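You operate a simulated robot arm through the tools that you are given. There is no shell and no other tool. Be economical: measure what you need, move in short steps, check, and stop when the job is done.

You run a simulated robot arm. Do the job below in one go: nothing can be reset, and whatever is moved stays where it is left.

Task
Unload the brass coil from the red reel onto the bench.
Fine: brake on HOLD first, both reel arms out, hub to LOOSE; lay it by the other coils.

It is judged by the outcome, as a careful person would: the job done as asked, and still so three seconds after it is handed in. It fails if anything else is knocked over, pushed out of place, dropped, spilled or broken.

Robot
A 6-joint arm with a fingered hand, hanging from a carriage that runs on a rail from [-1563, 9] to [917, -5] (x, y) and turns from -5.794 to 6.196 rad about z. Base frame: it is fixed where the carriage stands at the start and does not move with it; the origin is on the floor, on the carriage's upright axis, x ahead of it, y to its left, z up. Lengths are in mm, angles in rad, forces in N, time in s.
With the tool pointing down near the work surface it reaches from about 100 to 620 mm from the robot's upright axis, wherever it stands. Its first joint turns from -2.897 to 2.897 rad. Places, roughly: coil end of the feed bench [1300, 300, 900]; hub knob of the red reel [800, 400, 1000]; red brake dial [700, 100, 900]; white reel arm [900, 300, 1000]; yellow reel arm [800, 300, 1000]. Payload 4 kg.
The tool frame sits at the grasp point between the pads (the TCP): z along the fingers, y along the line on which they close. The tips reach 29 mm beyond it. Largest opening 100 mm; the body of the gripper starts 34 mm behind the TCP. The gripper is a hand of 5 fingers: y runs from the thumb to the fingers, the wrist lies at [-15, -114, -189] in the tool frame.
Orientation is that of the tool frame in the base frame, as a unit quaternion [w, x, y, z]. With the fingers straight down and the wrist toward the robot, the tool's x, y and z point along [0, 1, 0], [1, 0, 0] and [0, 0, -1] of the base frame.

Tools
- The arm moves only by the tool apply_moves. Its argument "increments" is one flat list of numbers, 6 for each row, row after row: the shift along the tool's x, y, z in units of 30 mm (1.0 is 30 mm), then the turn, a rotation vector about the tool's x, y, z in units of 5 degrees (1.0 is 5 degrees). In form: [x, y, z, rx, ry, rz, x, y, z, rx, ry, rz, ...]. A call has 1 to 8 rows; each row shifts and turns the commanded pose from where the row before left it, along the tool's axes as they then stand. A call with a number of a shift or a turn outside -1 to 1 is refused whole. Rows are played at 5 a second. More than 50 mm and 0.15 rad between two rows, and nothing of the call is played. A pose out of reach is approached as far as the arm can. The call stops where the force on the tool passes 40 N (or 10 N more than at its start, if that is more) or the arm is blocked; 0.2 s more then pass. In this call time passes only in rows, and 0.2 s behind the last. It gives the time, the measured TCP pose, the force on the tool (base axes), the opening and the grip force at its end, in the units of the frame above (readings bear some noise), with the torque about the TCP (base axes, N m) and any sound that the robot's microphone picked up.
- Cameras (640 x 400 px; columns grow to the right, rows downward): "scene" is now at [256.2, 51.4, 1839.1]; the picture's right is [0.65, -0.76, 0.00], its down [-0.62, -0.53, -0.57] and it looks along [0.44, 0.37, -0.82] (base axes); focal length 252 px, centre (320, 200). "wrist" rides on the gripper at [66, -86, -121] in the tool frame; the picture's right is [-0.76, 0.31, -0.58], its down [-0.59, -0.70, 0.40] and it looks along [-0.28, 0.64, 0.71] (tool axes); focal length 247 px, centre (320, 200). There is no depth. A picture from a camera that has moved, and an enlarged one, comes with that camera's place and axes in the base frame and with its lens. The place of the scene camera against the robot may be out by one fixed shift of up to 12 mm in any direction.
- grab_frame(camera): a new picture of that camera. No time passes.
- move_column(by): slides the trunk up (or, below 0, down) by that many mm; the arm and the scene camera ride with it, the base frame stays. It gives what a move gives, with no picture.
- roll_base(legs): drives the robot by 1 to 6 legs, each [ahead, left, turn to the left] in mm, mm and rad, along the robot's own axes; the way and the turn of a leg run together, so that a leg with both is an arc; at most 1500 mm and 3.142 rad a leg. The arm and the cameras ride along, it lands a little off, and it stops where it bumps. It keeps to its track: a leg is cut to what the track allows. It gives what a move gives.
- finger_targets(index, middle, ring, little, thumb_bend, thumb_turn): sets how far each is bent, from 0 (flat) to 100 (curled in); at 30 the hand is open as for a grip, at 70 the pads meet at the TCP. One left out holds its place. A second passes; each finger stops where it meets its share of the squeeze, and holds until it gets a number again. It is the only way to open and close the hand. It gives what a move gives, with no picture; readings hold the bend of each and the force on index, middle, ring, little, thumb and palm. thumb_turn goes from beside the hand (0) to across from the fingers (100), as for a grip.
- pan_tilt(pan, tilt): turns the head with the scene camera to pan (to the left, within 2.705 rad either way) and tilt (down, from -0.506 to 1.204), counted from straight ahead of the robot. It gives what a move gives.
- inspect(camera, box): a new picture of the part [left, top, right, bottom] of that camera's present view, enlarged. No time passes.
- hand_in(): hands the job in; it is judged then, once.

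Work in short steps. Places have to be worked out from the pictures, the camera data and where the tool is seen: move nearer, look again, correct. Check each grasp and each placing, and mend what went wrong. You have 120 turns and 82 pictures in all, those below and enlarged ones among them. Open the gripper and draw the arm clear of the work before you hand the job in, unless the task says otherwise; then end with one line.

The tools are called by a JSON object that holds its "op" and its "data". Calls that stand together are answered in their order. apply_moves: Moves the arm, as the interface text tells. Its arguments: {"type":"object","properties":{"increments":{"type":"array","items":{"type":"number"}}},"required":["increments"]} The other tools are called the same way: move_column (by) slides the trunk up or down; finger_targets (index, middle, ring, little, thumb_bend, thumb_turn) moves the fingers one by one; roll_base (legs) drives the base; pan_tilt (pan, tilt) turns the head that bears the scene camera; grab_frame (camera) takes a picture; inspect (camera, box) takes an enlarged picture of a part of a camera's view; hand_in () hands the job in.

At the start:

```text
time: 0.0
tcp_pos: [401.9, 326.3, 1257.8]
orientation: [0.0, 0.706, 0.708, 0.0]
ft_force: [0.0, -1.1, 0.3]
ft_torque: [0.02, 0.02, 0.0]
width: 99.9
grip_force: 0.2
shape: jaw
bend: [30.0, 30.0, 30.0, 30.0, 30.0, 98.0]
finger forces: [0.0, 0.0, 0.0, 0.1, 0.1, 0.0]
trunk travel left (down, up): [-551.0, 49.0]
robot x, y, heading: [0.2, 0.5, -0.003]
head pan, tilt: [0.709, 0.96]
```

scene: 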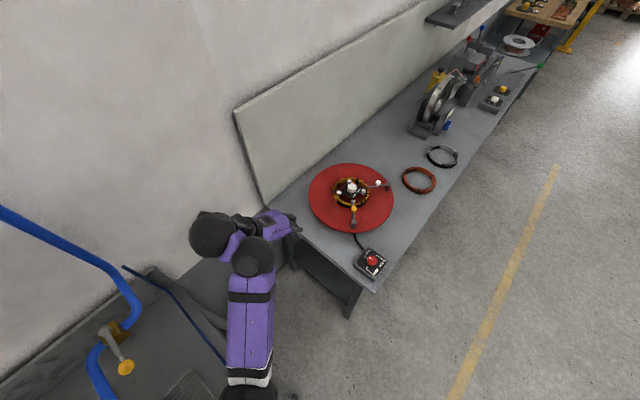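
wrist: 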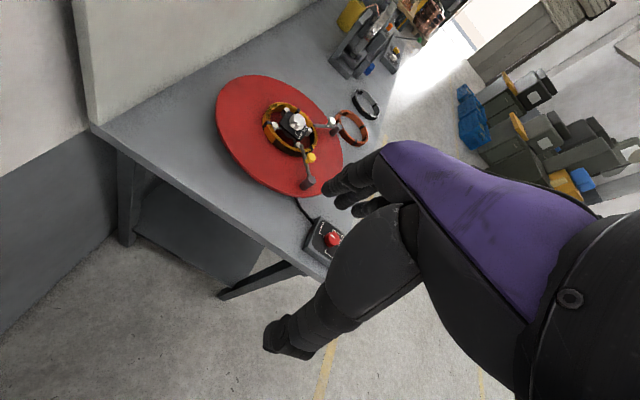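

I start with enlarged views of the reel and of the brake box and coils.

{"op": "inspect", "data": {"camera": "scene", "box": [290, 150, 410, 225]}}

{"op": "inspect", "data": {"camera": "scene", "box": [340, 235, 404, 275]}}

{"op": "inspect", "data": {"camera": "wrist", "box": [210, 60, 402, 180]}}

```text
5.33 times, centred on (350, 188) of scene
camera zoom: at [256.2, 51.4, 1839.1], right [0.65, -0.76, 0.0], down [-0.62, -0.53, -0.57], along [0.44, 0.37, -0.82], focal length 1342 px, centre (160, 267)
```

zoom: 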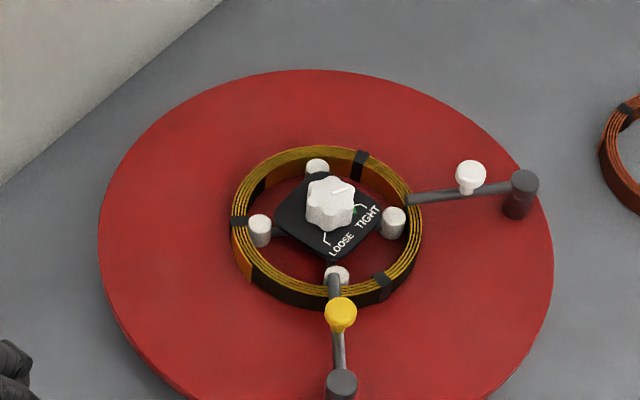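

```text
10.00 times, centred on (372, 255) of scene
camera zoom: at [256.2, 51.4, 1839.1], right [0.65, -0.76, 0.0], down [-0.62, -0.53, -0.57], along [0.44, 0.37, -0.82], focal length 2516 px, centre (-200, -350)
```

zoom: 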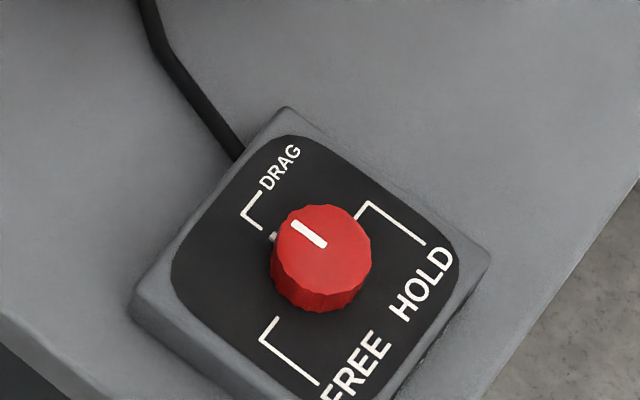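

```text
3.33 times, centred on (306, 120) of wrist
camera zoom: at [313.3, 393.2, 1375.7], right [0.31, -0.76, 0.58], down [-0.7, -0.59, -0.4], along [0.64, -0.28, -0.71], focal length 823 px, centre (367, 467)
```

zoom: 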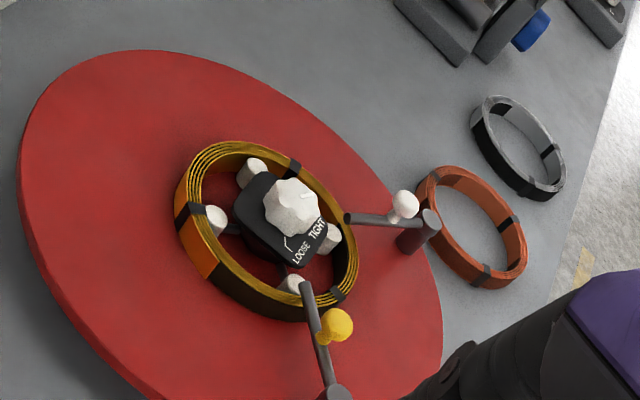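

From both cameras I place the brake dial near (660,134,915), the hub knob near (860,380,965) and the bench top near 900. The dial points at DRAG. I drive ahead so the dial comes within easy reach.

{"op": "roll_base", "data": {"legs": [[250, 0, 0]]}}

{"op": "grab_frame", "data": {"camera": "scene"}}

{"op": "grab_frame", "data": {"camera": "wrist"}}

```text
time: 1.8
tcp_pos: [651.1, 326.2, 1255.6]
orientation: [0.0, 0.706, 0.709, -0.001]
ft_force: [0.1, 0.0, 0.5]
ft_torque: [0.05, -0.01, -0.03]
width: 100.1
grip_force: 0.2
shape: jaw
bend: [30.0, 30.0, 30.0, 30.0, 30.0, 98.0]
finger forces: [0.0, 0.1, 0.0, 0.1, 0.0, 0.1]
trunk travel left (down, up): [-551.0, 49.0]
robot x, y, heading: [248.7, -0.7, 0.004]
head pan, tilt: [0.709, 0.96]
```

```text
76 pictures are left
camera scene: at [508.1, 50.5, 1839.1], right [0.65, -0.76, 0.0], down [-0.62, -0.53, -0.57], along [0.43, 0.37, -0.82], focal length 252 px, centre (320, 200)
```

scene: 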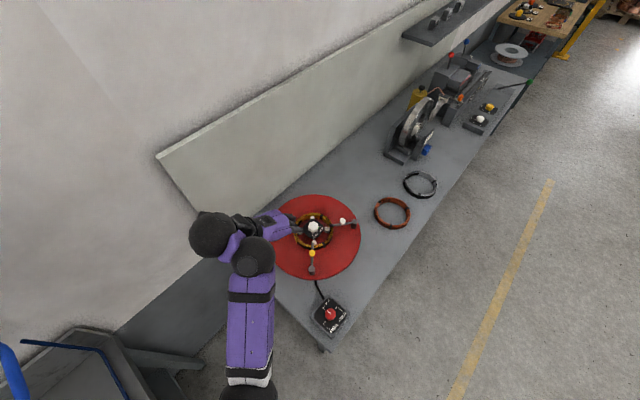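

```text
75 pictures are left
camera wrist: at [564.5, 392.3, 1375.6], right [0.31, -0.76, 0.58], down [-0.7, -0.59, -0.4], along [0.64, -0.28, -0.71], focal length 247 px, centre (320, 200)
```

wrist: 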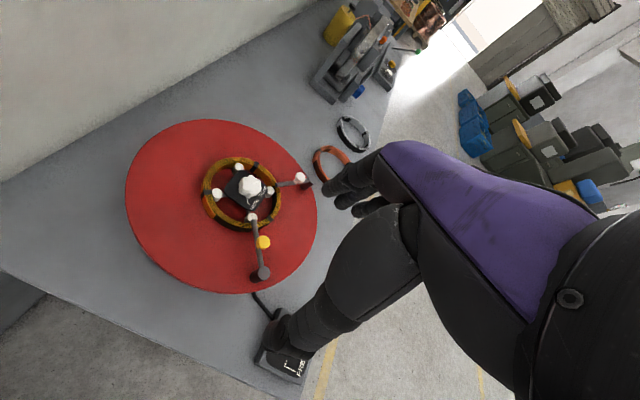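

The dial sits at about (660,134), top near 925. DRAG lies along +y, HOLD along +x and FREE along -x, so HOLD is 90° clockwise from above. I move above the dial without turning.

{"op": "apply_moves", "data": {"increments": [-0.8, 0.04, 0.9, 0, 0, 0, -0.8, 0.04, 0.9, 0, 0, 0, -0.8, 0.04, 0.9, 0, 0, 0, -0.8, 0.04, 0.9, 0, 0, 0, -0.8, 0.04, 0.9, 0, 0, 0, -0.8, 0.04, 0.9, 0, 0, 0, -0.8, 0.04, 0.9, 0, 0, 0, -0.8, 0.04, 0.9, 0, 0, 0]}}

{"op": "grab_frame", "data": {"camera": "scene"}}

{"op": "grab_frame", "data": {"camera": "wrist"}}

```text
time: 3.6
tcp_pos: [633.4, 126.5, 1165.2]
orientation: [-0.001, 0.706, 0.708, -0.002]
ft_force: [0.3, -0.1, -0.5]
ft_torque: [-0.01, 0.01, 0.01]
width: 99.9
grip_force: 0.1
shape: jaw
bend: [30.0, 30.0, 30.0, 30.0, 30.0, 98.0]
finger forces: [0.0, 0.1, 0.0, 0.0, 0.0, 0.0]
out of reach, approached as far as the arm can: row 3, 4, 5, 6, 7, 8
trunk travel left (down, up): [-551.0, 49.0]
robot x, y, heading: [250.1, -0.0, -0.0]
head pan, tilt: [0.709, 0.96]
```

```text
74 pictures are left
camera scene: at [508.2, 50.6, 1839.1], right [0.65, -0.76, 0.0], down [-0.62, -0.53, -0.57], along [0.43, 0.37, -0.82], focal length 252 px, centre (320, 200)
```

scene: 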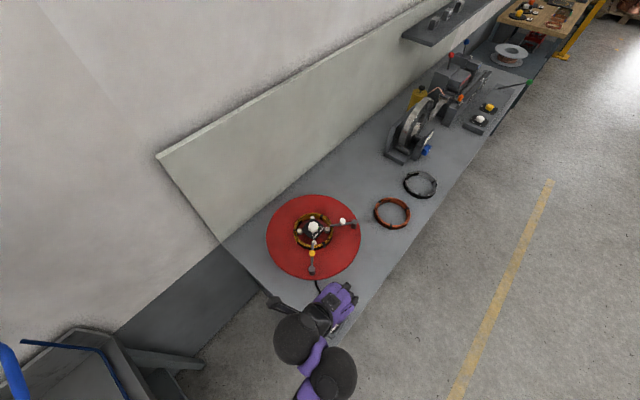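

```text
73 pictures are left
camera wrist: at [546.7, 191.1, 1285.1], right [0.31, -0.76, 0.58], down [-0.7, -0.59, -0.4], along [0.64, -0.28, -0.72], focal length 247 px, centre (320, 200)
```

wrist: 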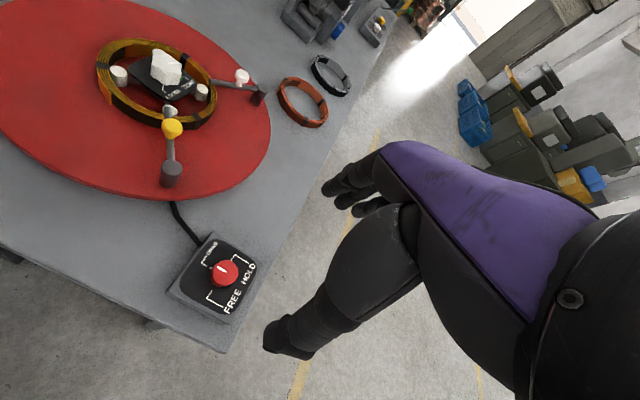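

The arm can't go lower from this height, so I lower the trunk by 150 mm. The fingertips stay above the bench.

{"op": "move_column", "data": {"by": -150}}

{"op": "grab_frame", "data": {"camera": "wrist"}}

```text
time: 5.4
tcp_pos: [633.4, 124.8, 1014.5]
orientation: [-0.002, 0.706, 0.708, -0.001]
ft_force: [0.4, -0.1, 1.0]
ft_torque: [-0.03, 0.05, 0.01]
width: 99.6
grip_force: 0.0
shape: jaw
bend: [30.0, 30.0, 30.0, 30.0, 30.0, 98.0]
finger forces: [0.0, 0.0, 0.0, 0.0, 0.1, 0.0]
trunk travel left (down, up): [-401.0, 199.0]
robot x, y, heading: [250.8, -4.0, 0.003]
head pan, tilt: [0.709, 0.96]
```

```text
72 pictures are left
camera wrist: at [546.7, 191.3, 1135.1], right [0.31, -0.76, 0.58], down [-0.7, -0.59, -0.4], along [0.64, -0.28, -0.72], focal length 247 px, centre (320, 200)
```

wrist: 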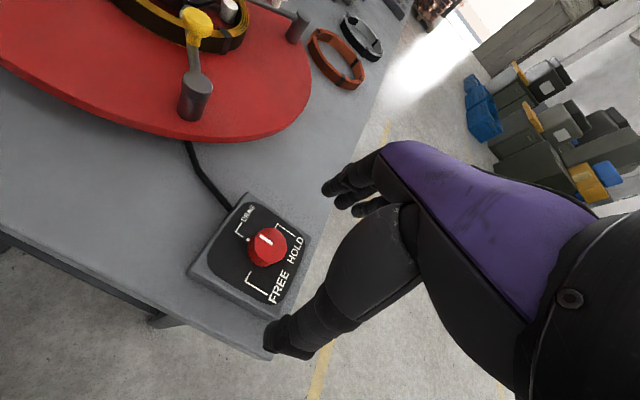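

Two wrist views put the dial at about (660,135) with its top near z 905. I shift above it and turn the hand 35° counter-clockwise to wind up for the turn.

{"op": "apply_moves", "data": {"increments": [0.34, 0.9, 0, 0, 0, 0, 0, 0, 0, 0, 0, -1, 0, 0, 0, 0, 0, -1, 0, 0, 0, 0, 0, -1, 0, 0, 0, 0, 0, -1, 0, 0, 0, 0, 0, -1, 0, 0, 0, 0, 0, -1, 0, 0, 0, 0, 0, -1]}}

{"op": "grab_frame", "data": {"camera": "wrist"}}

{"op": "grab_frame", "data": {"camera": "scene"}}

```text
time: 7.2
tcp_pos: [693.5, 123.8, 1039.5]
orientation: [0.012, 0.531, 0.848, -0.012]
ft_force: [0.9, 0.0, -0.7]
ft_torque: [0.06, -0.03, 0.01]
width: 99.4
grip_force: 0.1
shape: jaw
bend: [30.0, 30.0, 30.0, 30.0, 30.0, 98.0]
finger forces: [0.0, 0.0, 0.1, 0.0, 0.0, 0.1]
out of reach, approached as far as the arm can: row 1, 4, 5, 6, 7
trunk travel left (down, up): [-401.0, 199.0]
robot x, y, heading: [254.2, -2.2, 0.002]
head pan, tilt: [0.709, 0.96]
```

```text
71 pictures are left
camera wrist: at [584.7, 150.7, 1158.0], right [0.6, -0.53, 0.6], down [-0.37, -0.85, -0.38], along [0.71, 0.0, -0.71], focal length 247 px, centre (320, 200)
```

wrist: 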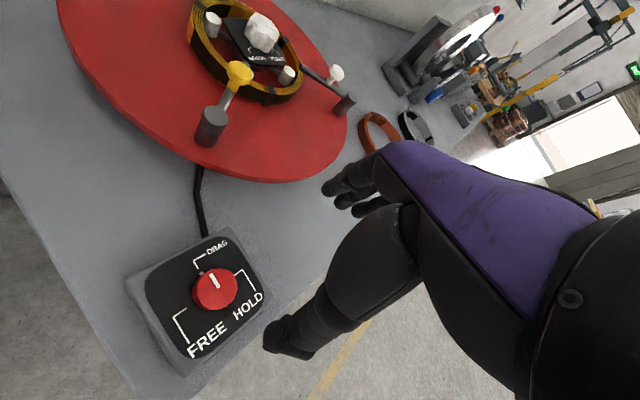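

```text
70 pictures are left
camera scene: at [508.1, 50.4, 1689.0], right [0.65, -0.76, 0.0], down [-0.62, -0.53, -0.57], along [0.43, 0.37, -0.82], focal length 252 px, centre (320, 200)
```

scene: 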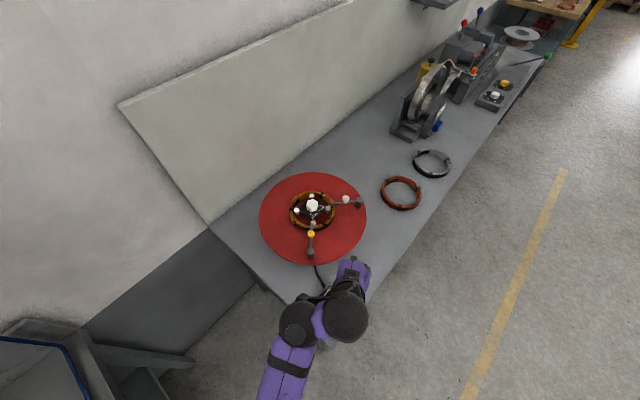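

The arm is at the limit of its downward reach here. I raise the hand 120 mm and then drop the trunk 200 mm to gain working room.

{"op": "apply_moves", "data": {"increments": [0, 0, -1, 0, 0, 0, 0, 0, -1, 0, 0, 0, 0, 0, -1, 0, 0, 0, 0, 0, -1, 0, 0, 0, 0, 0, -1, 0, 0, 0]}}

{"op": "move_column", "data": {"by": -180}}

```text
time: 8.4
tcp_pos: [690.1, 129.2, 1189.6]
orientation: [0.014, 0.532, 0.846, -0.009]
ft_force: [-0.8, -0.7, 0.4]
ft_torque: [0.04, 0.01, 0.01]
width: 99.9
grip_force: 0.0
shape: jaw
bend: [30.0, 30.0, 30.0, 30.0, 30.0, 98.0]
finger forces: [0.1, 0.0, 0.0, 0.1, 0.0, 0.0]
trunk travel left (down, up): [-401.0, 199.0]
robot x, y, heading: [251.8, -2.6, -0.002]
head pan, tilt: [0.709, 0.96]
```

```text
time: 10.4
tcp_pos: [691.3, 128.6, 1009.8]
orientation: [0.015, 0.532, 0.847, -0.01]
ft_force: [0.6, -0.5, -0.4]
ft_torque: [0.01, 0.02, 0.0]
width: 99.6
grip_force: 0.1
shape: jaw
bend: [30.0, 30.0, 30.0, 30.0, 30.0, 98.0]
finger forces: [0.0, 0.0, 0.0, 0.1, 0.1, 0.0]
trunk travel left (down, up): [-221.0, 379.0]
robot x, y, heading: [253.8, 0.0, -0.001]
head pan, tilt: [0.709, 0.96]
```

Now there's room. I shift over the dial, take out the slight tilt and turn the last 20° of the wind-up.

{"op": "apply_moves", "data": {"increments": [0.63, -0.84, 0, 0, 0.41, 0, 0, 0, 0, 0, 0, -1, 0, 0, 0, 0, 0, -1, 0, 0, 0, 0, 0, -1, 0, 0, 0, 0, 0, -1]}}

{"op": "grab_frame", "data": {"camera": "wrist"}}

{"op": "grab_frame", "data": {"camera": "scene"}}

```text
time: 11.5
tcp_pos: [670.7, 154.3, 967.5]
orientation: [-0.005, 0.405, 0.914, 0.005]
ft_force: [6.7, 22.9, 9.4]
ft_torque: [-3.39, 2.22, -2.7]
width: 99.8
grip_force: 0.1
shape: jaw
bend: [30.0, 30.0, 30.0, 30.0, 30.0, 98.0]
finger forces: [0.0, 0.0, 0.0, 0.1, 0.1, 0.0]
out of reach, approached as far as the arm can: row 1, 2, 3, 4, 5
trunk travel left (down, up): [-221.0, 379.0]
robot x, y, heading: [252.7, 1.3, -0.003]
head pan, tilt: [0.709, 0.96]
stopped in row 5: the force on the tool passed its limit at 175 N (the readings are from after the stop); the commanded pose is now the measured one
```

```text
69 pictures are left
camera wrist: at [562.4, 143.8, 1088.5], right [0.74, -0.36, 0.57], down [-0.13, -0.9, -0.41], along [0.66, 0.23, -0.71], focal length 247 px, centre (320, 200)
```

wrist: 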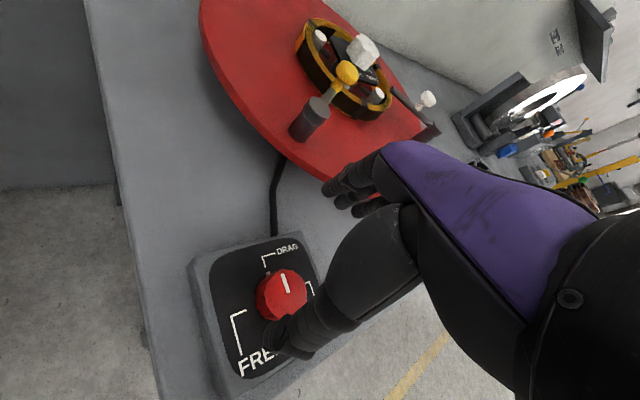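

```text
68 pictures are left
camera scene: at [508.1, 50.4, 1509.1], right [0.65, -0.76, 0.0], down [-0.62, -0.53, -0.57], along [0.43, 0.37, -0.82], focal length 252 px, centre (320, 200)
```

scene: 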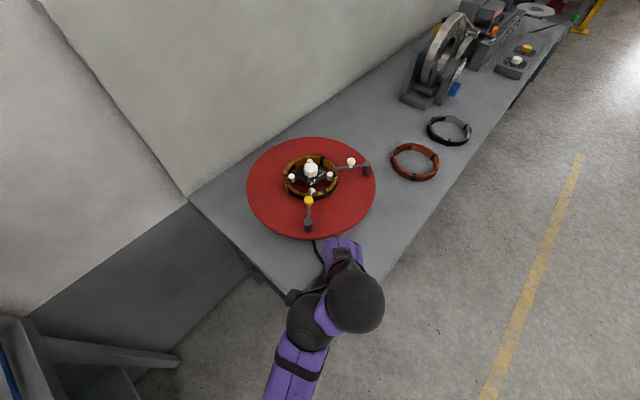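

The hand sank while the arm was out of reach and something touched. I lift straight up and look at what happened.

{"op": "apply_moves", "data": {"increments": [0, 0, -1, 0, 0, 0, 0, 0, -1, 0, 0, 0, 0, 0, -1, 0, 0, 0]}}

{"op": "grab_frame", "data": {"camera": "wrist"}}

{"op": "pan_tilt", "data": {"pan": 0.5, "tilt": 1.2}}

{"op": "grab_frame", "data": {"camera": "scene"}}

```text
time: 12.3
tcp_pos: [690.1, 184.8, 993.0]
orientation: [-0.003, 0.405, 0.914, 0.004]
ft_force: [-0.3, 0.3, -0.1]
ft_torque: [0.01, -0.02, -0.04]
width: 99.8
grip_force: 0.0
shape: jaw
bend: [30.0, 30.0, 30.0, 30.0, 30.0, 98.0]
finger forces: [0.0, 0.0, 0.1, 0.1, 0.2, 0.1]
out of reach, approached as far as the arm can: row 1, 2, 3
trunk travel left (down, up): [-221.0, 379.0]
robot x, y, heading: [252.9, -1.0, -0.002]
head pan, tilt: [0.709, 0.96]
```

```text
67 pictures are left
camera wrist: at [582.3, 176.1, 1114.0], right [0.74, -0.36, 0.57], down [-0.13, -0.9, -0.41], along [0.66, 0.23, -0.71], focal length 247 px, centre (320, 200)
```

wrist: 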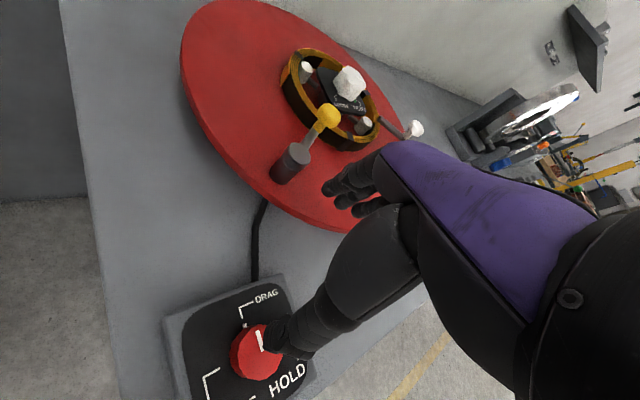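

```text
time: 13.1
tcp_pos: [691.3, 185.2, 993.6]
orientation: [-0.004, 0.406, 0.914, 0.005]
ft_force: [0.9, 0.3, -0.5]
ft_torque: [0.01, -0.01, -0.02]
width: 99.5
grip_force: 0.0
shape: jaw
bend: [30.0, 30.0, 30.0, 30.0, 30.0, 98.0]
finger forces: [0.0, 0.0, 0.0, 0.0, 0.1, 0.1]
trunk travel left (down, up): [-221.0, 379.0]
robot x, y, heading: [250.7, -2.9, 0.005]
head pan, tilt: [0.499, 1.201]
```

```text
66 pictures are left
camera scene: at [502.6, 30.4, 1493.7], right [0.48, -0.88, 0.0], down [-0.82, -0.45, -0.36], along [0.32, 0.17, -0.93], focal length 252 px, centre (320, 200)
```

scene: 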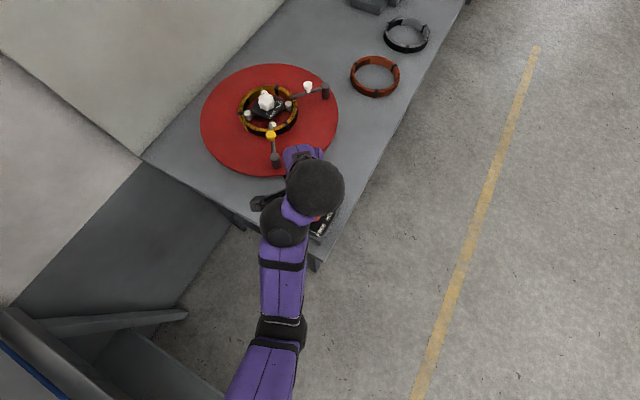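

The box looks undisturbed. The arm is folding too tightly this close to the robot, so I raise the trunk a little to clear the dial and then back the carriage off 110 mm.

{"op": "move_column", "data": {"by": 80}}

{"op": "roll_base", "data": {"legs": [[-110, 0, 0]]}}

{"op": "apply_moves", "data": {"increments": [0, 1, 0, 0, 0, 0.5, 0, 1, 0, 0, 0, 0.5]}}

{"op": "grab_frame", "data": {"camera": "wrist"}}

```text
time: 14.3
tcp_pos: [690.6, 186.2, 1073.5]
orientation: [-0.004, 0.405, 0.914, 0.005]
ft_force: [0.5, -0.9, -0.1]
ft_torque: [-0.01, 0.0, -0.01]
width: 99.7
grip_force: 0.1
shape: jaw
bend: [30.0, 30.0, 30.0, 30.0, 30.0, 98.0]
finger forces: [0.0, 0.0, 0.0, 0.0, 0.0, 0.0]
trunk travel left (down, up): [-301.0, 299.0]
robot x, y, heading: [250.9, -0.1, 0.001]
head pan, tilt: [0.499, 1.201]
```

```text
time: 15.5
tcp_pos: [581.4, 187.4, 1074.0]
orientation: [-0.004, 0.404, 0.915, 0.004]
ft_force: [0.4, -0.2, -0.2]
ft_torque: [-0.02, -0.02, 0.01]
width: 99.9
grip_force: 0.0
shape: jaw
bend: [30.0, 30.0, 30.0, 30.0, 30.0, 98.0]
finger forces: [0.0, 0.1, 0.1, 0.1, 0.0, 0.0]
trunk travel left (down, up): [-301.0, 299.0]
robot x, y, heading: [145.4, 0.8, -0.001]
head pan, tilt: [0.499, 1.201]
```

```text
time: 16.1
tcp_pos: [626.0, 224.4, 1074.4]
orientation: [-0.003, 0.444, 0.896, 0.006]
ft_force: [0.2, 0.5, -0.3]
ft_torque: [0.02, 0.04, 0.02]
width: 99.9
grip_force: 0.1
shape: jaw
bend: [30.0, 30.0, 30.0, 30.0, 30.0, 98.0]
finger forces: [0.1, 0.0, 0.1, 0.1, 0.0, 0.1]
trunk travel left (down, up): [-301.0, 299.0]
robot x, y, heading: [145.7, -1.5, 0.005]
head pan, tilt: [0.499, 1.201]
```

```text
65 pictures are left
camera wrist: at [517.7, 223.1, 1194.2], right [0.7, -0.42, 0.57], down [-0.2, -0.89, -0.41], along [0.68, 0.17, -0.71], focal length 247 px, centre (320, 200)
```

wrist: 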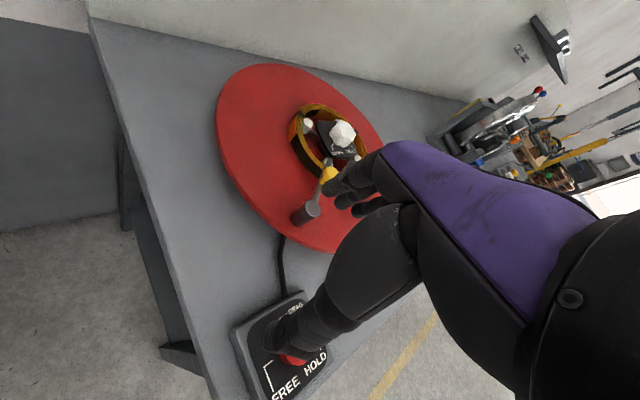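

Motion is free here. I move over the dial at about z 1000, watching reach.

{"op": "apply_moves", "data": {"increments": [-0.98, -0.34, 0.2, 0, 0, 0, -0.98, -0.34, 0.4, 0, 0, 0, -0.98, -0.34, 0.5, 0, 0, 0]}}

{"op": "grab_frame", "data": {"camera": "wrist"}}

```text
time: 16.8
tcp_pos: [649.1, 154.8, 1048.5]
orientation: [-0.011, 0.456, 0.89, 0.008]
ft_force: [15.5, 17.7, 2.7]
ft_torque: [-2.4, 2.31, -1.98]
width: 99.8
grip_force: 0.1
shape: jaw
bend: [30.0, 30.0, 30.0, 30.0, 30.0, 98.0]
finger forces: [0.0, 0.0, 0.0, 0.0, 0.0, 0.0]
trunk travel left (down, up): [-301.0, 299.0]
robot x, y, heading: [143.7, -4.4, 0.0]
head pan, tilt: [0.499, 1.201]
stopped in row 3: the force on the tool passed its limit at 157 N (the readings are from after the stop); the commanded pose is now the measured one
```

```text
64 pictures are left
camera wrist: at [541.3, 154.6, 1170.2], right [0.7, -0.45, 0.56], down [-0.23, -0.88, -0.42], along [0.68, 0.16, -0.72], focal length 247 px, centre (320, 200)
```

wrist: 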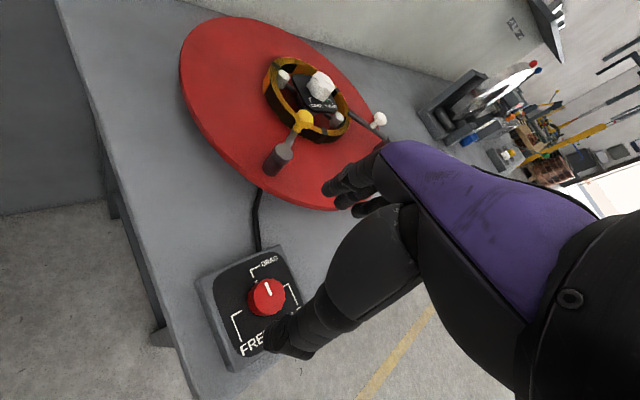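

Contact at z 1048 can't be the bench. The torque puts it about 140 mm above the TCP at the back of the hand. I look from the head camera.

{"op": "grab_frame", "data": {"camera": "scene"}}

```text
63 pictures are left
camera scene: at [394.0, 31.7, 1573.7], right [0.48, -0.88, 0.0], down [-0.82, -0.45, -0.36], along [0.32, 0.17, -0.93], focal length 252 px, centre (320, 200)
```

scene: 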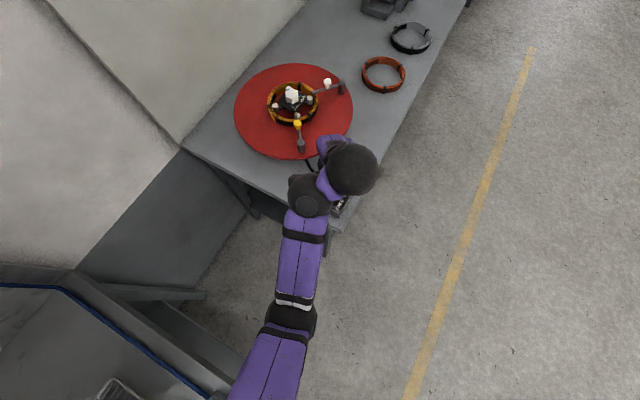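

The hand's back is folding into the arm's own wrist, because turning counter-clockwise closes it. Clockwise should open it, so I unfold and rehearse in the air from yaw 0 toward -90°.

{"op": "apply_moves", "data": {"increments": [0, 0.6, -0.3, 0, 0, 1, 0, 0, 0, 0, 0, 1, 0, 0, 0, 0, 0, 1, 0, 0, 0, 0, 0, 1, 0, 0, 0, 0, 0, 1, 0, 0, 0, 0, 0, 1, 0, 0, 0, 0, 0, 1]}}

```text
time: 18.4
tcp_pos: [663.4, 162.7, 1057.6]
orientation: [-0.012, 0.7, 0.714, 0.004]
ft_force: [-1.4, 0.6, -0.2]
ft_torque: [-0.05, -0.01, 0.01]
width: 99.7
grip_force: 0.1
shape: jaw
bend: [30.0, 30.0, 30.0, 30.0, 30.0, 98.0]
finger forces: [0.0, 0.0, 0.0, 0.0, 0.0, 0.1]
trunk travel left (down, up): [-301.0, 299.0]
robot x, y, heading: [143.1, -3.5, 0.004]
head pan, tilt: [0.499, 1.201]
```

Free now at yaw 0. I centre over the dial and rehearse the clockwise turn.

{"op": "apply_moves", "data": {"increments": [-0.9, -0.28, 0, 0, 0, 0, 0, 0, 0, 0, 0, 1, 0, 0, 0, 0, 0, 1, 0, 0, 0, 0, 0, 1, 0, 0, 0, 0, 0, 1, 0, 0, 0, 0, 0, 1, 0, 0, 0, 0, 0, 1, 0, 0, 0, 0, 0, 1]}}

{"op": "apply_moves", "data": {"increments": [0, 0, 0, 0, 0, 1, 0, 0, 0, 0, 0, 1, 0, 0, 0, 0, 0, 1, 0, 0, 0, 0, 0, 1, 0, 0, 0, 0, 0, 1, 0, 0, 0, 0, 0, 1, 0, 0, 0, 0, 0, 1, 0, 0, 0, 0, 0, 1]}}

{"op": "grab_frame", "data": {"camera": "wrist"}}

{"op": "grab_frame", "data": {"camera": "scene"}}

```text
time: 20.2
tcp_pos: [694.9, 110.8, 1009.2]
orientation: [-0.016, 0.881, 0.473, 0.005]
ft_force: [0.1, 0.6, 0.5]
ft_torque: [0.01, -0.01, 0.03]
width: 99.8
grip_force: 0.1
shape: jaw
bend: [30.0, 30.0, 30.0, 30.0, 30.0, 98.0]
finger forces: [0.0, 0.0, 0.1, 0.0, 0.0, 0.0]
out of reach, approached as far as the arm can: row 6, 7, 8
trunk travel left (down, up): [-301.0, 299.0]
robot x, y, heading: [145.8, -1.4, 0.003]
head pan, tilt: [0.499, 1.201]
```

```text
time: 22.0
tcp_pos: [755.8, 31.9, 956.0]
orientation: [-0.087, 0.979, 0.184, 0.003]
ft_force: [-0.9, 0.3, -1.0]
ft_torque: [-0.03, -0.03, 0.01]
width: 99.8
grip_force: 0.1
shape: jaw
bend: [30.0, 30.0, 30.0, 30.0, 30.0, 98.0]
finger forces: [0.1, 0.0, 0.0, 0.0, 0.0, 0.0]
out of reach, approached as far as the arm can: row 1, 2, 3, 4, 5, 6, 7, 8
trunk travel left (down, up): [-301.0, 299.0]
robot x, y, heading: [141.6, -1.0, 0.003]
head pan, tilt: [0.499, 1.201]
```

```text
62 pictures are left
camera wrist: at [786.7, 113.8, 1091.8], right [-0.58, -0.65, 0.49], down [-0.81, 0.5, -0.3], along [-0.05, -0.57, -0.82], focal length 247 px, centre (320, 200)
```

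wrist: 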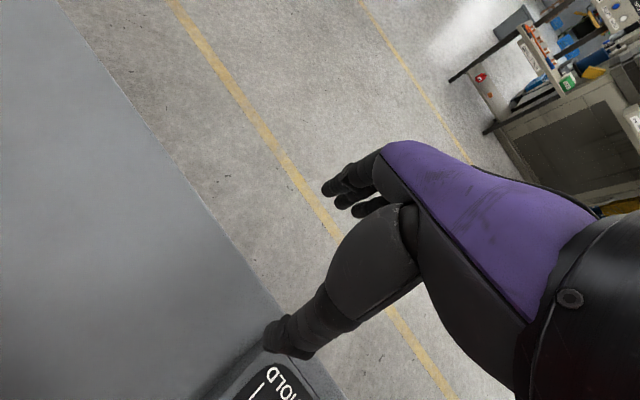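

```text
61 pictures are left
camera scene: at [394.2, 31.3, 1573.7], right [0.48, -0.88, 0.0], down [-0.82, -0.45, -0.36], along [0.32, 0.17, -0.93], focal length 252 px, centre (320, 200)
```

scene: 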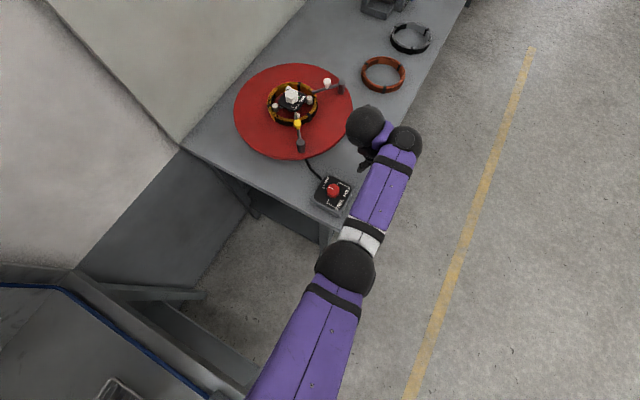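

The elbow view shows the arm left its good height band, since I rehearsed too high for this trunk setting. I straighten the tilt and try reaching back over the dial, at yaw about -69° and z about 1000.

{"op": "apply_moves", "data": {"increments": [-0.1, -0.5, -1, -0.4, -0.1, 0, -0.4, -0.85, -0.5, -0.4, -0.1, 0, -0.4, -0.85, 0, -0.4, -0.1, 0, -0.4, -0.85, 0, -0.4, -0.1, 0, -0.4, -0.85, 0, -0.4, -0.1, 0, -0.3, -0.5, 0, 0, 0, 0]}}

```text
time: 23.4
tcp_pos: [736.2, 78.3, 938.6]
orientation: [-0.092, 0.975, 0.203, 0.008]
ft_force: [-0.4, -0.4, -0.8]
ft_torque: [0.0, -0.01, 0.03]
width: 99.8
grip_force: 0.1
shape: jaw
bend: [30.0, 30.0, 30.0, 30.0, 30.0, 98.0]
finger forces: [0.0, 0.1, 0.0, 0.0, 0.1, 0.0]
out of reach, approached as far as the arm can: row 1, 2, 3, 4, 5, 6
trunk travel left (down, up): [-301.0, 299.0]
robot x, y, heading: [141.0, 1.5, 0.007]
head pan, tilt: [0.499, 1.201]
```

The reachable yaw window here is only about 65° wide, so I'll turn the dial in two grips. I lift with the trunk and turn back toward yaw -20°.

{"op": "move_column", "data": {"by": 70}}

{"op": "apply_moves", "data": {"increments": [0, 0, 0, -0.2, 0, -1, 0, 0, 0, -0.2, 0, -1, 0, 0, 0, -0.2, 0, -1, 0, 0, 0, -0.2, 0, -1, 0, 0, 0, -0.2, 0, -1, 0, 0, 0, -0.2, 0, -1, 0, 0, 0, -0.2, 0, -1, 0, 0, 0, -0.2, 0, -1]}}

```text
time: 24.5
tcp_pos: [735.3, 75.7, 1008.3]
orientation: [-0.092, 0.975, 0.203, 0.008]
ft_force: [0.6, -0.5, 0.0]
ft_torque: [0.07, 0.01, -0.01]
width: 99.7
grip_force: 0.0
shape: jaw
bend: [30.0, 30.0, 30.0, 30.0, 30.0, 98.0]
finger forces: [0.0, 0.1, 0.0, 0.0, 0.0, 0.0]
trunk travel left (down, up): [-371.0, 229.0]
robot x, y, heading: [145.3, 0.1, 0.007]
head pan, tilt: [0.499, 1.201]
```

```text
time: 26.3
tcp_pos: [694.3, 75.5, 1056.3]
orientation: [-0.018, 0.85, 0.524, 0.052]
ft_force: [-1.2, -0.4, -0.4]
ft_torque: [0.04, 0.01, -0.03]
width: 99.9
grip_force: 0.2
shape: jaw
bend: [30.0, 30.0, 30.0, 30.0, 30.0, 98.0]
finger forces: [0.0, 0.0, 0.1, 0.1, 0.0, 0.0]
out of reach, approached as far as the arm can: row 1, 2, 3, 4, 5, 6, 7, 8
trunk travel left (down, up): [-371.0, 229.0]
robot x, y, heading: [142.3, -2.4, 0.004]
head pan, tilt: [0.499, 1.201]
```

I lower the trunk to the height band that worked at the start, then level the hand and bring it over the dial at yaw about -26°.

{"op": "move_column", "data": {"by": -70}}

{"op": "apply_moves", "data": {"increments": [0, 0, 0, 0.1, -0.4, 0, 0, 0, 0, 0.1, -0.4, 0, 0, 0, 0, 0.1, -0.43, 0, 0.4, -0.68, 0, 0, 0, 0, 0.4, -0.68, 0, 0, 0, 0, 0.4, -0.68, 0, 0, 0, 0]}}

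{"op": "grab_frame", "data": {"camera": "wrist"}}

```text
time: 27.4
tcp_pos: [695.5, 75.0, 985.9]
orientation: [-0.018, 0.85, 0.523, 0.053]
ft_force: [-0.3, -0.2, 0.0]
ft_torque: [-0.04, 0.0, -0.02]
width: 99.9
grip_force: 0.0
shape: jaw
bend: [30.0, 30.0, 30.0, 30.0, 30.0, 98.0]
finger forces: [0.1, 0.1, 0.0, 0.0, 0.0, 0.1]
trunk travel left (down, up): [-301.0, 299.0]
robot x, y, heading: [144.0, -0.6, 0.008]
head pan, tilt: [0.499, 1.201]
```

```text
time: 28.8
tcp_pos: [657.3, 135.1, 987.5]
orientation: [-0.001, 0.851, 0.525, -0.001]
ft_force: [-0.9, -0.4, 0.3]
ft_torque: [0.03, 0.0, -0.01]
width: 99.7
grip_force: 0.1
shape: jaw
bend: [30.0, 30.0, 30.0, 30.0, 30.0, 98.0]
finger forces: [0.1, 0.0, 0.0, 0.0, 0.1, 0.0]
trunk travel left (down, up): [-301.0, 299.0]
robot x, y, heading: [144.6, -2.5, 0.001]
head pan, tilt: [0.499, 1.201]
```

```text
60 pictures are left
camera wrist: at [609.0, 231.9, 1107.0], right [-0.07, -0.81, 0.58], down [-0.89, -0.21, -0.4], along [0.44, -0.54, -0.71], focal length 247 px, centre (320, 200)
```

wrist: 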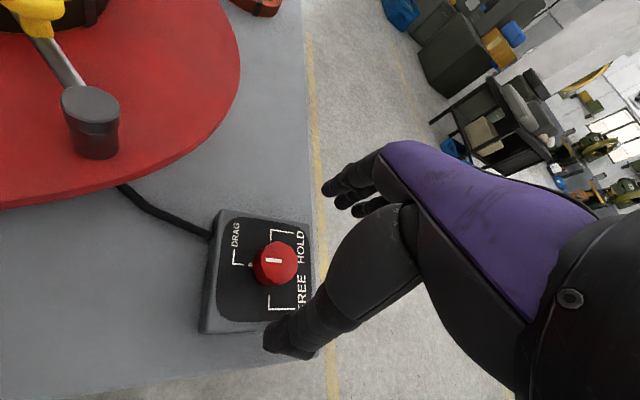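

Clean pose here. The dial is at about (657,139) and its top is roughly 65 mm below the TCP. I test how far clockwise I can turn in the air from here.

{"op": "apply_moves", "data": {"increments": [0.13, 0, 0, 0, 0, 1, 0, 0, 0, 0, 0, 1, 0, 0, 0, 0, 0, 1, 0, 0, 0, 0, 0, 1, 0, 0, 0, 0, 0, 1, 0, 0, 0, 0, 0, 1, 0, 0, 0, 0, 0, 1]}}

```text
time: 30.4
tcp_pos: [715.0, 26.4, 930.5]
orientation: [-0.061, 0.963, 0.264, 0.008]
ft_force: [0.3, 0.3, -0.5]
ft_torque: [0.03, -0.03, -0.04]
width: 99.6
grip_force: 0.1
shape: jaw
bend: [30.0, 30.0, 30.0, 30.0, 30.0, 98.0]
finger forces: [0.1, 0.0, 0.0, 0.0, 0.0, 0.1]
out of reach, approached as far as the arm can: row 1, 2, 3, 4, 5, 6, 7
trunk travel left (down, up): [-301.0, 299.0]
robot x, y, heading: [144.9, -3.5, 0.003]
head pan, tilt: [0.499, 1.201]
```

Yaw -26° is the edge here, so the usable window is about -25° to +30°. I'll ratchet the dial in about 45° grips. I raise the trunk, unwind and re-level.

{"op": "move_column", "data": {"by": 70}}

{"op": "apply_moves", "data": {"increments": [0, 0, 0, -0.3, -0.1, -0.9, 0, 0, 0, -0.3, -0.1, -0.9, 0, 0, 0, -0.3, -0.1, -0.9, 0, 0, 0, -0.3, -0.1, -0.9, 0, 0, 0, 0, 0, -1, 0, 0, 0, 0, 0, -1, 0, 0, 0, 0, 0, -1, 0, 0, 0, 0, 0, -1]}}

{"op": "apply_moves", "data": {"increments": [0, 0, 0, 0, 0, -1, 0, 0, 0, 0, 0, -1, 0, 0, 0, 0, 0, -1, 0, 0, 0, 0, 0, -1]}}

```text
time: 31.4
tcp_pos: [714.6, 29.0, 999.6]
orientation: [-0.062, 0.962, 0.266, 0.009]
ft_force: [0.1, -0.5, 0.0]
ft_torque: [-0.04, 0.04, 0.02]
width: 99.6
grip_force: 0.1
shape: jaw
bend: [30.0, 30.0, 30.0, 30.0, 30.0, 98.0]
finger forces: [0.0, 0.0, 0.1, 0.0, 0.0, 0.1]
trunk travel left (down, up): [-371.0, 229.0]
robot x, y, heading: [142.4, -3.2, 0.002]
head pan, tilt: [0.499, 1.201]
```

```text
time: 33.2
tcp_pos: [685.5, 30.8, 1041.7]
orientation: [-0.004, 0.825, 0.565, 0.016]
ft_force: [-0.3, 0.4, 0.0]
ft_torque: [-0.03, -0.03, -0.01]
width: 99.8
grip_force: 0.1
shape: jaw
bend: [30.0, 30.0, 30.0, 30.0, 30.0, 98.0]
finger forces: [0.0, 0.0, 0.0, 0.0, 0.0, 0.1]
out of reach, approached as far as the arm can: row 1, 2, 3, 4, 5, 6, 8
trunk travel left (down, up): [-371.0, 229.0]
robot x, y, heading: [144.7, -2.4, 0.004]
head pan, tilt: [0.499, 1.201]
```

```text
time: 34.2
tcp_pos: [687.3, 31.3, 1037.5]
orientation: [0.001, 0.714, 0.7, 0.017]
ft_force: [-0.3, 0.0, 0.7]
ft_torque: [-0.03, -0.02, 0.0]
width: 99.9
grip_force: 0.0
shape: jaw
bend: [30.0, 30.0, 30.0, 30.0, 30.0, 98.0]
finger forces: [0.0, 0.1, 0.0, 0.0, 0.0, 0.1]
trunk travel left (down, up): [-371.0, 229.0]
robot x, y, heading: [146.0, 2.1, 0.004]
head pan, tilt: [0.499, 1.201]
```

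Yaw is about 0 and free. I move over the dial again, level the hand and wind to about +20°.

{"op": "apply_moves", "data": {"increments": [0.9, -0.25, 0, 0.15, -0.12, 0, 0.9, -0.25, 0, 0.15, -0.12, 0, 0.9, -0.25, 0, 0, 0, 0, 0.9, -0.25, 0, 0, 0, 0, 0, 0, 0, 0, 0, -1, 0, 0, 0, 0, 0, -1, 0, 0, 0, 0, 0, -1, 0, 0, 0, 0, 0, -1]}}

{"op": "move_column", "data": {"by": -70}}

{"op": "grab_frame", "data": {"camera": "wrist"}}

```text
time: 36.0
tcp_pos: [668.9, 136.7, 1042.3]
orientation: [0.001, 0.598, 0.801, -0.002]
ft_force: [0.0, -1.3, -1.1]
ft_torque: [0.06, -0.07, 0.02]
width: 99.9
grip_force: 0.1
shape: jaw
bend: [30.0, 30.0, 30.0, 30.0, 30.0, 98.0]
finger forces: [0.0, 0.0, 0.0, 0.0, 0.1, 0.0]
out of reach, approached as far as the arm can: row 1, 8
trunk travel left (down, up): [-371.0, 229.0]
robot x, y, heading: [145.1, -1.2, 0.006]
head pan, tilt: [0.499, 1.201]
```

```text
time: 37.1
tcp_pos: [667.4, 136.1, 974.0]
orientation: [0.0, 0.602, 0.799, -0.001]
ft_force: [0.3, -0.4, -0.1]
ft_torque: [0.01, 0.02, 0.0]
width: 100.0
grip_force: 0.0
shape: jaw
bend: [30.0, 30.0, 30.0, 30.0, 30.0, 98.0]
finger forces: [0.0, 0.0, 0.0, 0.1, 0.0, 0.0]
trunk travel left (down, up): [-301.0, 299.0]
robot x, y, heading: [145.6, -0.4, 0.0]
head pan, tilt: [0.499, 1.201]
```

```text
59 pictures are left
camera wrist: at [565.6, 175.8, 1093.4], right [0.51, -0.64, 0.58], down [-0.51, -0.76, -0.4], along [0.69, -0.09, -0.71], focal length 247 px, centre (320, 200)
```

wrist: 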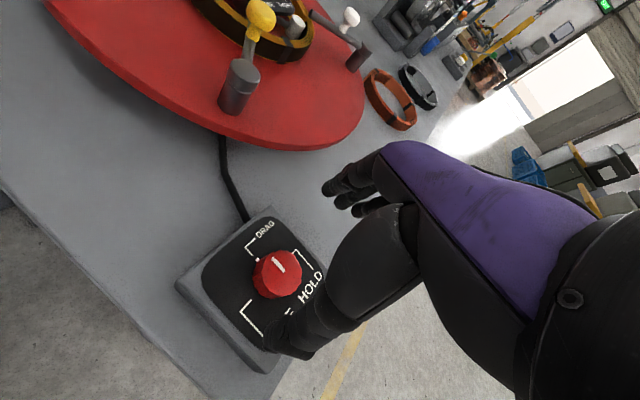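

I'm at yaw 16° with the dial about 9 mm toward the thumb side. I centre on it and go down to TCP z 942, then look.

{"op": "apply_moves", "data": {"increments": [0.09, -0.3, 0.3, 0, 0, 0, 0, 0, 0.7, 0, 0, 0]}}

{"op": "grab_frame", "data": {"camera": "wrist"}}

```text
time: 37.7
tcp_pos: [672.9, 134.5, 964.2]
orientation: [0.01, 0.605, 0.796, 0.002]
ft_force: [0.0, -0.1, 0.1]
ft_torque: [0.05, 0.01, 0.0]
width: 99.8
grip_force: 0.0
shape: jaw
bend: [30.0, 30.0, 30.0, 30.0, 30.0, 98.0]
finger forces: [0.0, 0.0, 0.1, 0.0, 0.1, 0.0]
out of reach, approached as far as the arm can: row 2
trunk travel left (down, up): [-301.0, 299.0]
robot x, y, heading: [143.5, -1.4, 0.006]
head pan, tilt: [0.499, 1.201]
```

```text
58 pictures are left
camera wrist: at [569.4, 176.4, 1082.1], right [0.49, -0.64, 0.59], down [-0.51, -0.76, -0.4], along [0.71, -0.11, -0.7], focal length 247 px, centre (320, 200)
```

wrist: 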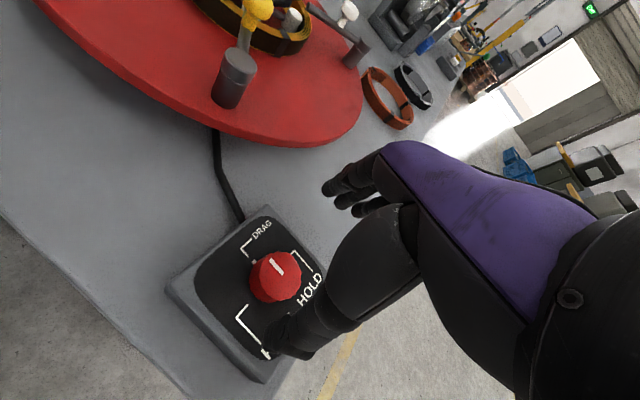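

The arm can't fold in this close, so I back the carriage off another 60 mm to put the dial nearer full reach and try again. I lift first so nothing drags.

{"op": "move_column", "data": {"by": 60}}

{"op": "roll_base", "data": {"legs": [[-65, 0, 0]]}}

{"op": "apply_moves", "data": {"increments": [-0.3, 0.8, 0, 0, 0, 0, -0.2, 0.8, 0.5, 0, 0, 0, 0, 0, 1, 0, 0, 0, 0, 0, 0, 0, 0, -1, 0, 0, 0, 0, 0, -1, 0, 0, 0, 0, 0, -1]}}

```text
time: 38.7
tcp_pos: [672.8, 135.2, 1025.0]
orientation: [0.011, 0.605, 0.796, 0.002]
ft_force: [0.1, 0.5, -0.4]
ft_torque: [-0.01, 0.0, -0.01]
width: 99.7
grip_force: 0.1
shape: jaw
bend: [30.0, 30.0, 30.0, 30.0, 30.0, 98.0]
finger forces: [0.0, 0.0, 0.1, 0.0, 0.1, 0.1]
trunk travel left (down, up): [-361.0, 239.0]
robot x, y, heading: [142.1, -2.6, 0.005]
head pan, tilt: [0.499, 1.201]
```

```text
time: 39.7
tcp_pos: [604.8, 135.5, 1023.8]
orientation: [0.01, 0.605, 0.796, 0.002]
ft_force: [-0.3, 1.2, -1.1]
ft_torque: [0.0, 0.05, 0.02]
width: 99.9
grip_force: 0.1
shape: jaw
bend: [30.0, 30.0, 30.0, 30.0, 30.0, 98.0]
finger forces: [0.1, 0.0, 0.1, 0.1, 0.0, 0.0]
trunk travel left (down, up): [-361.0, 239.0]
robot x, y, heading: [75.5, 0.9, 0.001]
head pan, tilt: [0.499, 1.201]
```

```text
time: 41.1
tcp_pos: [657.0, 134.1, 979.8]
orientation: [0.01, 0.496, 0.868, 0.001]
ft_force: [-0.2, 0.2, 0.2]
ft_torque: [-0.02, 0.0, -0.01]
width: 99.7
grip_force: 0.0
shape: jaw
bend: [30.0, 30.0, 30.0, 30.0, 30.0, 98.0]
finger forces: [0.0, 0.0, 0.0, 0.0, 0.1, 0.0]
out of reach, approached as far as the arm can: row 1
trunk travel left (down, up): [-361.0, 239.0]
robot x, y, heading: [77.2, 1.0, -0.005]
head pan, tilt: [0.499, 1.201]
```

At yaw 30° directly over the dial, all within reach. I lower the trunk 35 mm to TCP z 945 and look.

{"op": "move_column", "data": {"by": -35}}

{"op": "grab_frame", "data": {"camera": "wrist"}}

{"op": "inspect", "data": {"camera": "scene", "box": [240, 80, 432, 200]}}

```text
time: 41.9
tcp_pos: [656.5, 133.4, 945.1]
orientation: [0.01, 0.496, 0.868, 0.002]
ft_force: [0.0, 0.1, -0.4]
ft_torque: [-0.01, 0.01, -0.01]
width: 99.8
grip_force: 0.0
shape: jaw
bend: [30.0, 30.0, 30.0, 30.0, 30.0, 98.0]
finger forces: [0.0, 0.0, 0.1, 0.0, 0.1, 0.0]
trunk travel left (down, up): [-326.0, 274.0]
robot x, y, heading: [77.9, 3.3, 0.001]
head pan, tilt: [0.499, 1.201]
```

```text
57 pictures are left
camera wrist: at [546.2, 148.1, 1063.0], right [0.64, -0.49, 0.59], down [-0.3, -0.87, -0.4], along [0.71, 0.08, -0.7], focal length 247 px, centre (320, 200)
```

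wrist: 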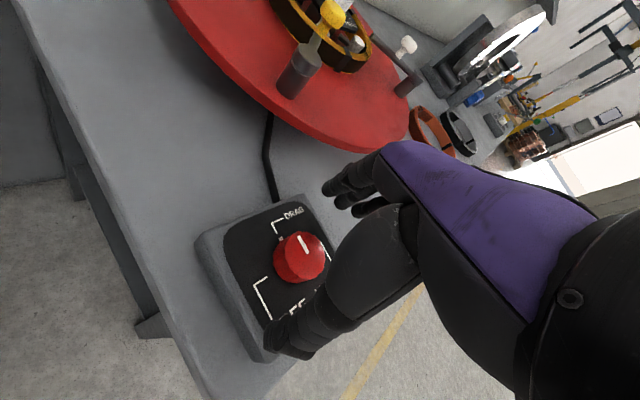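

```text
3.33 times, centred on (336, 140) of scene
camera zoom: at [326.6, 31.5, 1598.7], right [0.48, -0.88, 0.0], down [-0.82, -0.45, -0.36], along [0.32, 0.17, -0.93], focal length 839 px, centre (267, 400)
```

zoom: 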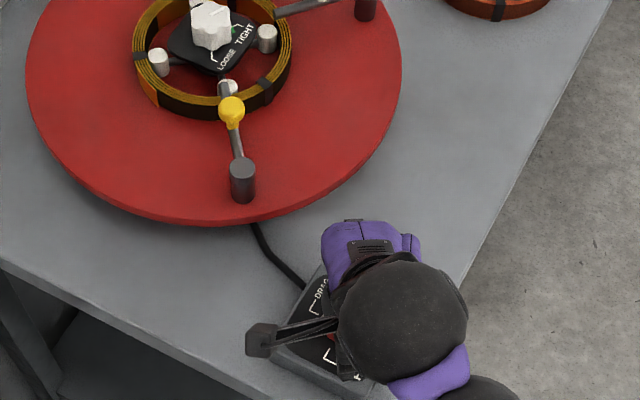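

The dial is centred to within about 4 mm. I nudge and go down 10 mm more, then close gently.

{"op": "apply_moves", "data": {"increments": [0.13, -0.05, 0.33, 0, 0, 0]}}

{"op": "finger_targets", "data": {"index": 52, "middle": 52, "ring": 52, "little": 52, "thumb_bend": 52}}

{"op": "grab_frame", "data": {"camera": "wrist"}}

```text
time: 42.3
tcp_pos: [654.3, 137.0, 934.7]
orientation: [0.009, 0.496, 0.868, 0.002]
ft_force: [0.3, 0.6, 0.4]
ft_torque: [0.0, -0.01, 0.0]
width: 99.8
grip_force: 0.0
shape: jaw
bend: [30.0, 30.0, 30.0, 30.0, 30.0, 98.0]
finger forces: [0.0, 0.0, 0.1, 0.1, 0.0, 0.0]
trunk travel left (down, up): [-326.0, 274.0]
robot x, y, heading: [74.7, -3.1, 0.002]
head pan, tilt: [0.499, 1.201]
```

```text
time: 43.3
tcp_pos: [654.0, 137.4, 934.2]
orientation: [0.01, 0.496, 0.868, 0.002]
ft_force: [-1.2, -0.7, 0.3]
ft_torque: [-0.01, 0.02, 0.02]
width: 45.5
grip_force: 0.0
shape: fingers
bend: [52.0, 52.0, 52.0, 52.0, 52.0, 98.0]
finger forces: [0.1, 0.0, 0.0, 0.1, 0.1, 0.1]
trunk travel left (down, up): [-326.0, 274.0]
robot x, y, heading: [77.1, -2.6, 0.0]
head pan, tilt: [0.499, 1.201]
```

```text
55 pictures are left
camera wrist: at [543.2, 150.8, 1052.1], right [0.64, -0.49, 0.59], down [-0.3, -0.87, -0.4], along [0.71, 0.08, -0.7], focal length 247 px, centre (320, 200)
```

wrist: 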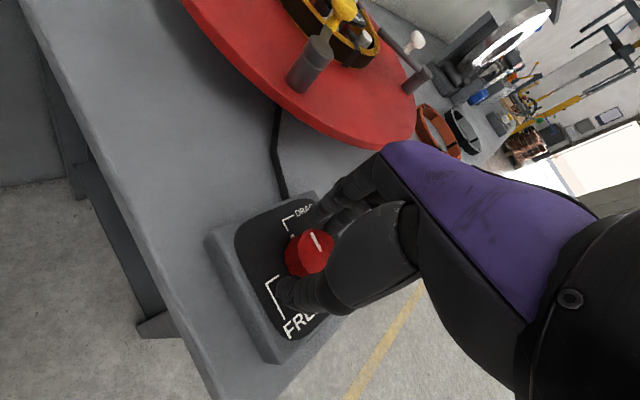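

The dial sits between thumb and fingers. I close until I have a grip.

{"op": "finger_targets", "data": {"index": 66, "middle": 66, "ring": 66, "little": 66, "thumb_bend": 66}}

{"op": "inspect", "data": {"camera": "wrist", "box": [200, 160, 392, 280]}}

```text
time: 44.3
tcp_pos: [654.8, 136.5, 934.3]
orientation: [0.011, 0.497, 0.868, 0.002]
ft_force: [6.8, 4.6, -1.4]
ft_torque: [0.1, -0.15, 0.09]
width: 23.7
grip_force: 7.3
shape: fingers
bend: [61.0, 59.0, 65.0, 66.0, 63.0, 97.0]
finger forces: [4.9, 6.1, 0.4, 0.0, 3.0, 0.0]
trunk travel left (down, up): [-326.0, 274.0]
robot x, y, heading: [80.5, -1.9, 0.005]
head pan, tilt: [0.499, 1.201]
```

```text
3.33 times, centred on (296, 220) of wrist
camera zoom: at [544.3, 151.8, 1052.7], right [0.64, -0.49, 0.59], down [-0.3, -0.87, -0.4], along [0.71, 0.08, -0.7], focal length 823 px, centre (400, 133)
```

zoom: 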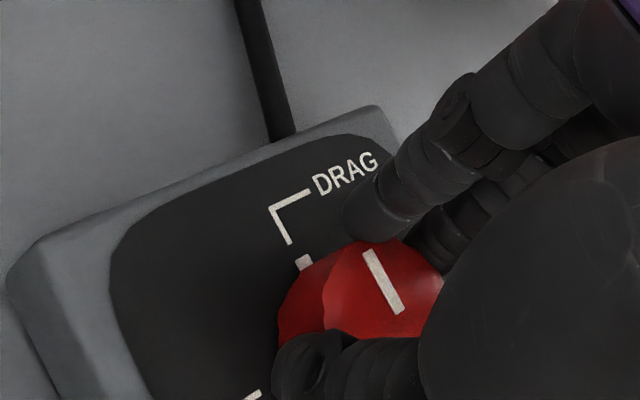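

Index and middle hold the dial against the thumb. I turn clockwise 40°, listening for a detent.

{"op": "apply_moves", "data": {"increments": [0, 0, 0, 0, 0, 1, 0, 0, 0, 0, 0, 1, 0, 0, 0, 0, 0, 1, 0, 0, 0, 0, 0, 1, 0, 0, 0, 0, 0, 1, 0, 0, 0, 0, 0, 1, 0, 0, 0, 0, 0, 1, 0, 0, 0, 0, 0, 1]}}

{"op": "inspect", "data": {"camera": "wrist", "box": [200, 160, 392, 280]}}

```text
time: 46.1
tcp_pos: [657.6, 138.2, 936.1]
orientation: [0.01, 0.764, 0.646, 0.006]
ft_force: [15.0, 6.1, -1.4]
ft_torque: [0.13, -0.35, 0.14]
width: 22.6
grip_force: 9.7
shape: fingers
bend: [59.0, 58.0, 66.0, 66.0, 65.0, 96.0]
finger forces: [9.4, 7.1, 0.2, 0.0, 2.5, 0.0]
trunk travel left (down, up): [-326.0, 274.0]
robot x, y, heading: [73.7, -0.9, -0.004]
head pan, tilt: [0.499, 1.201]
```

```text
3.33 times, centred on (296, 220) of wrist
camera zoom: at [579.4, 218.2, 1053.2], right [0.17, -0.79, 0.59], down [-0.78, -0.47, -0.41], along [0.6, -0.39, -0.7], focal length 823 px, centre (400, 133)
```

zoom: 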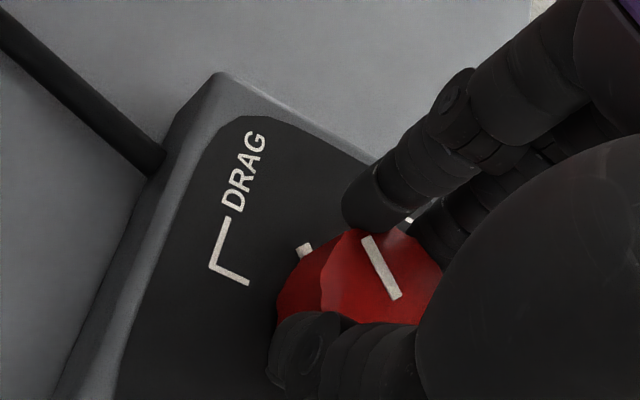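

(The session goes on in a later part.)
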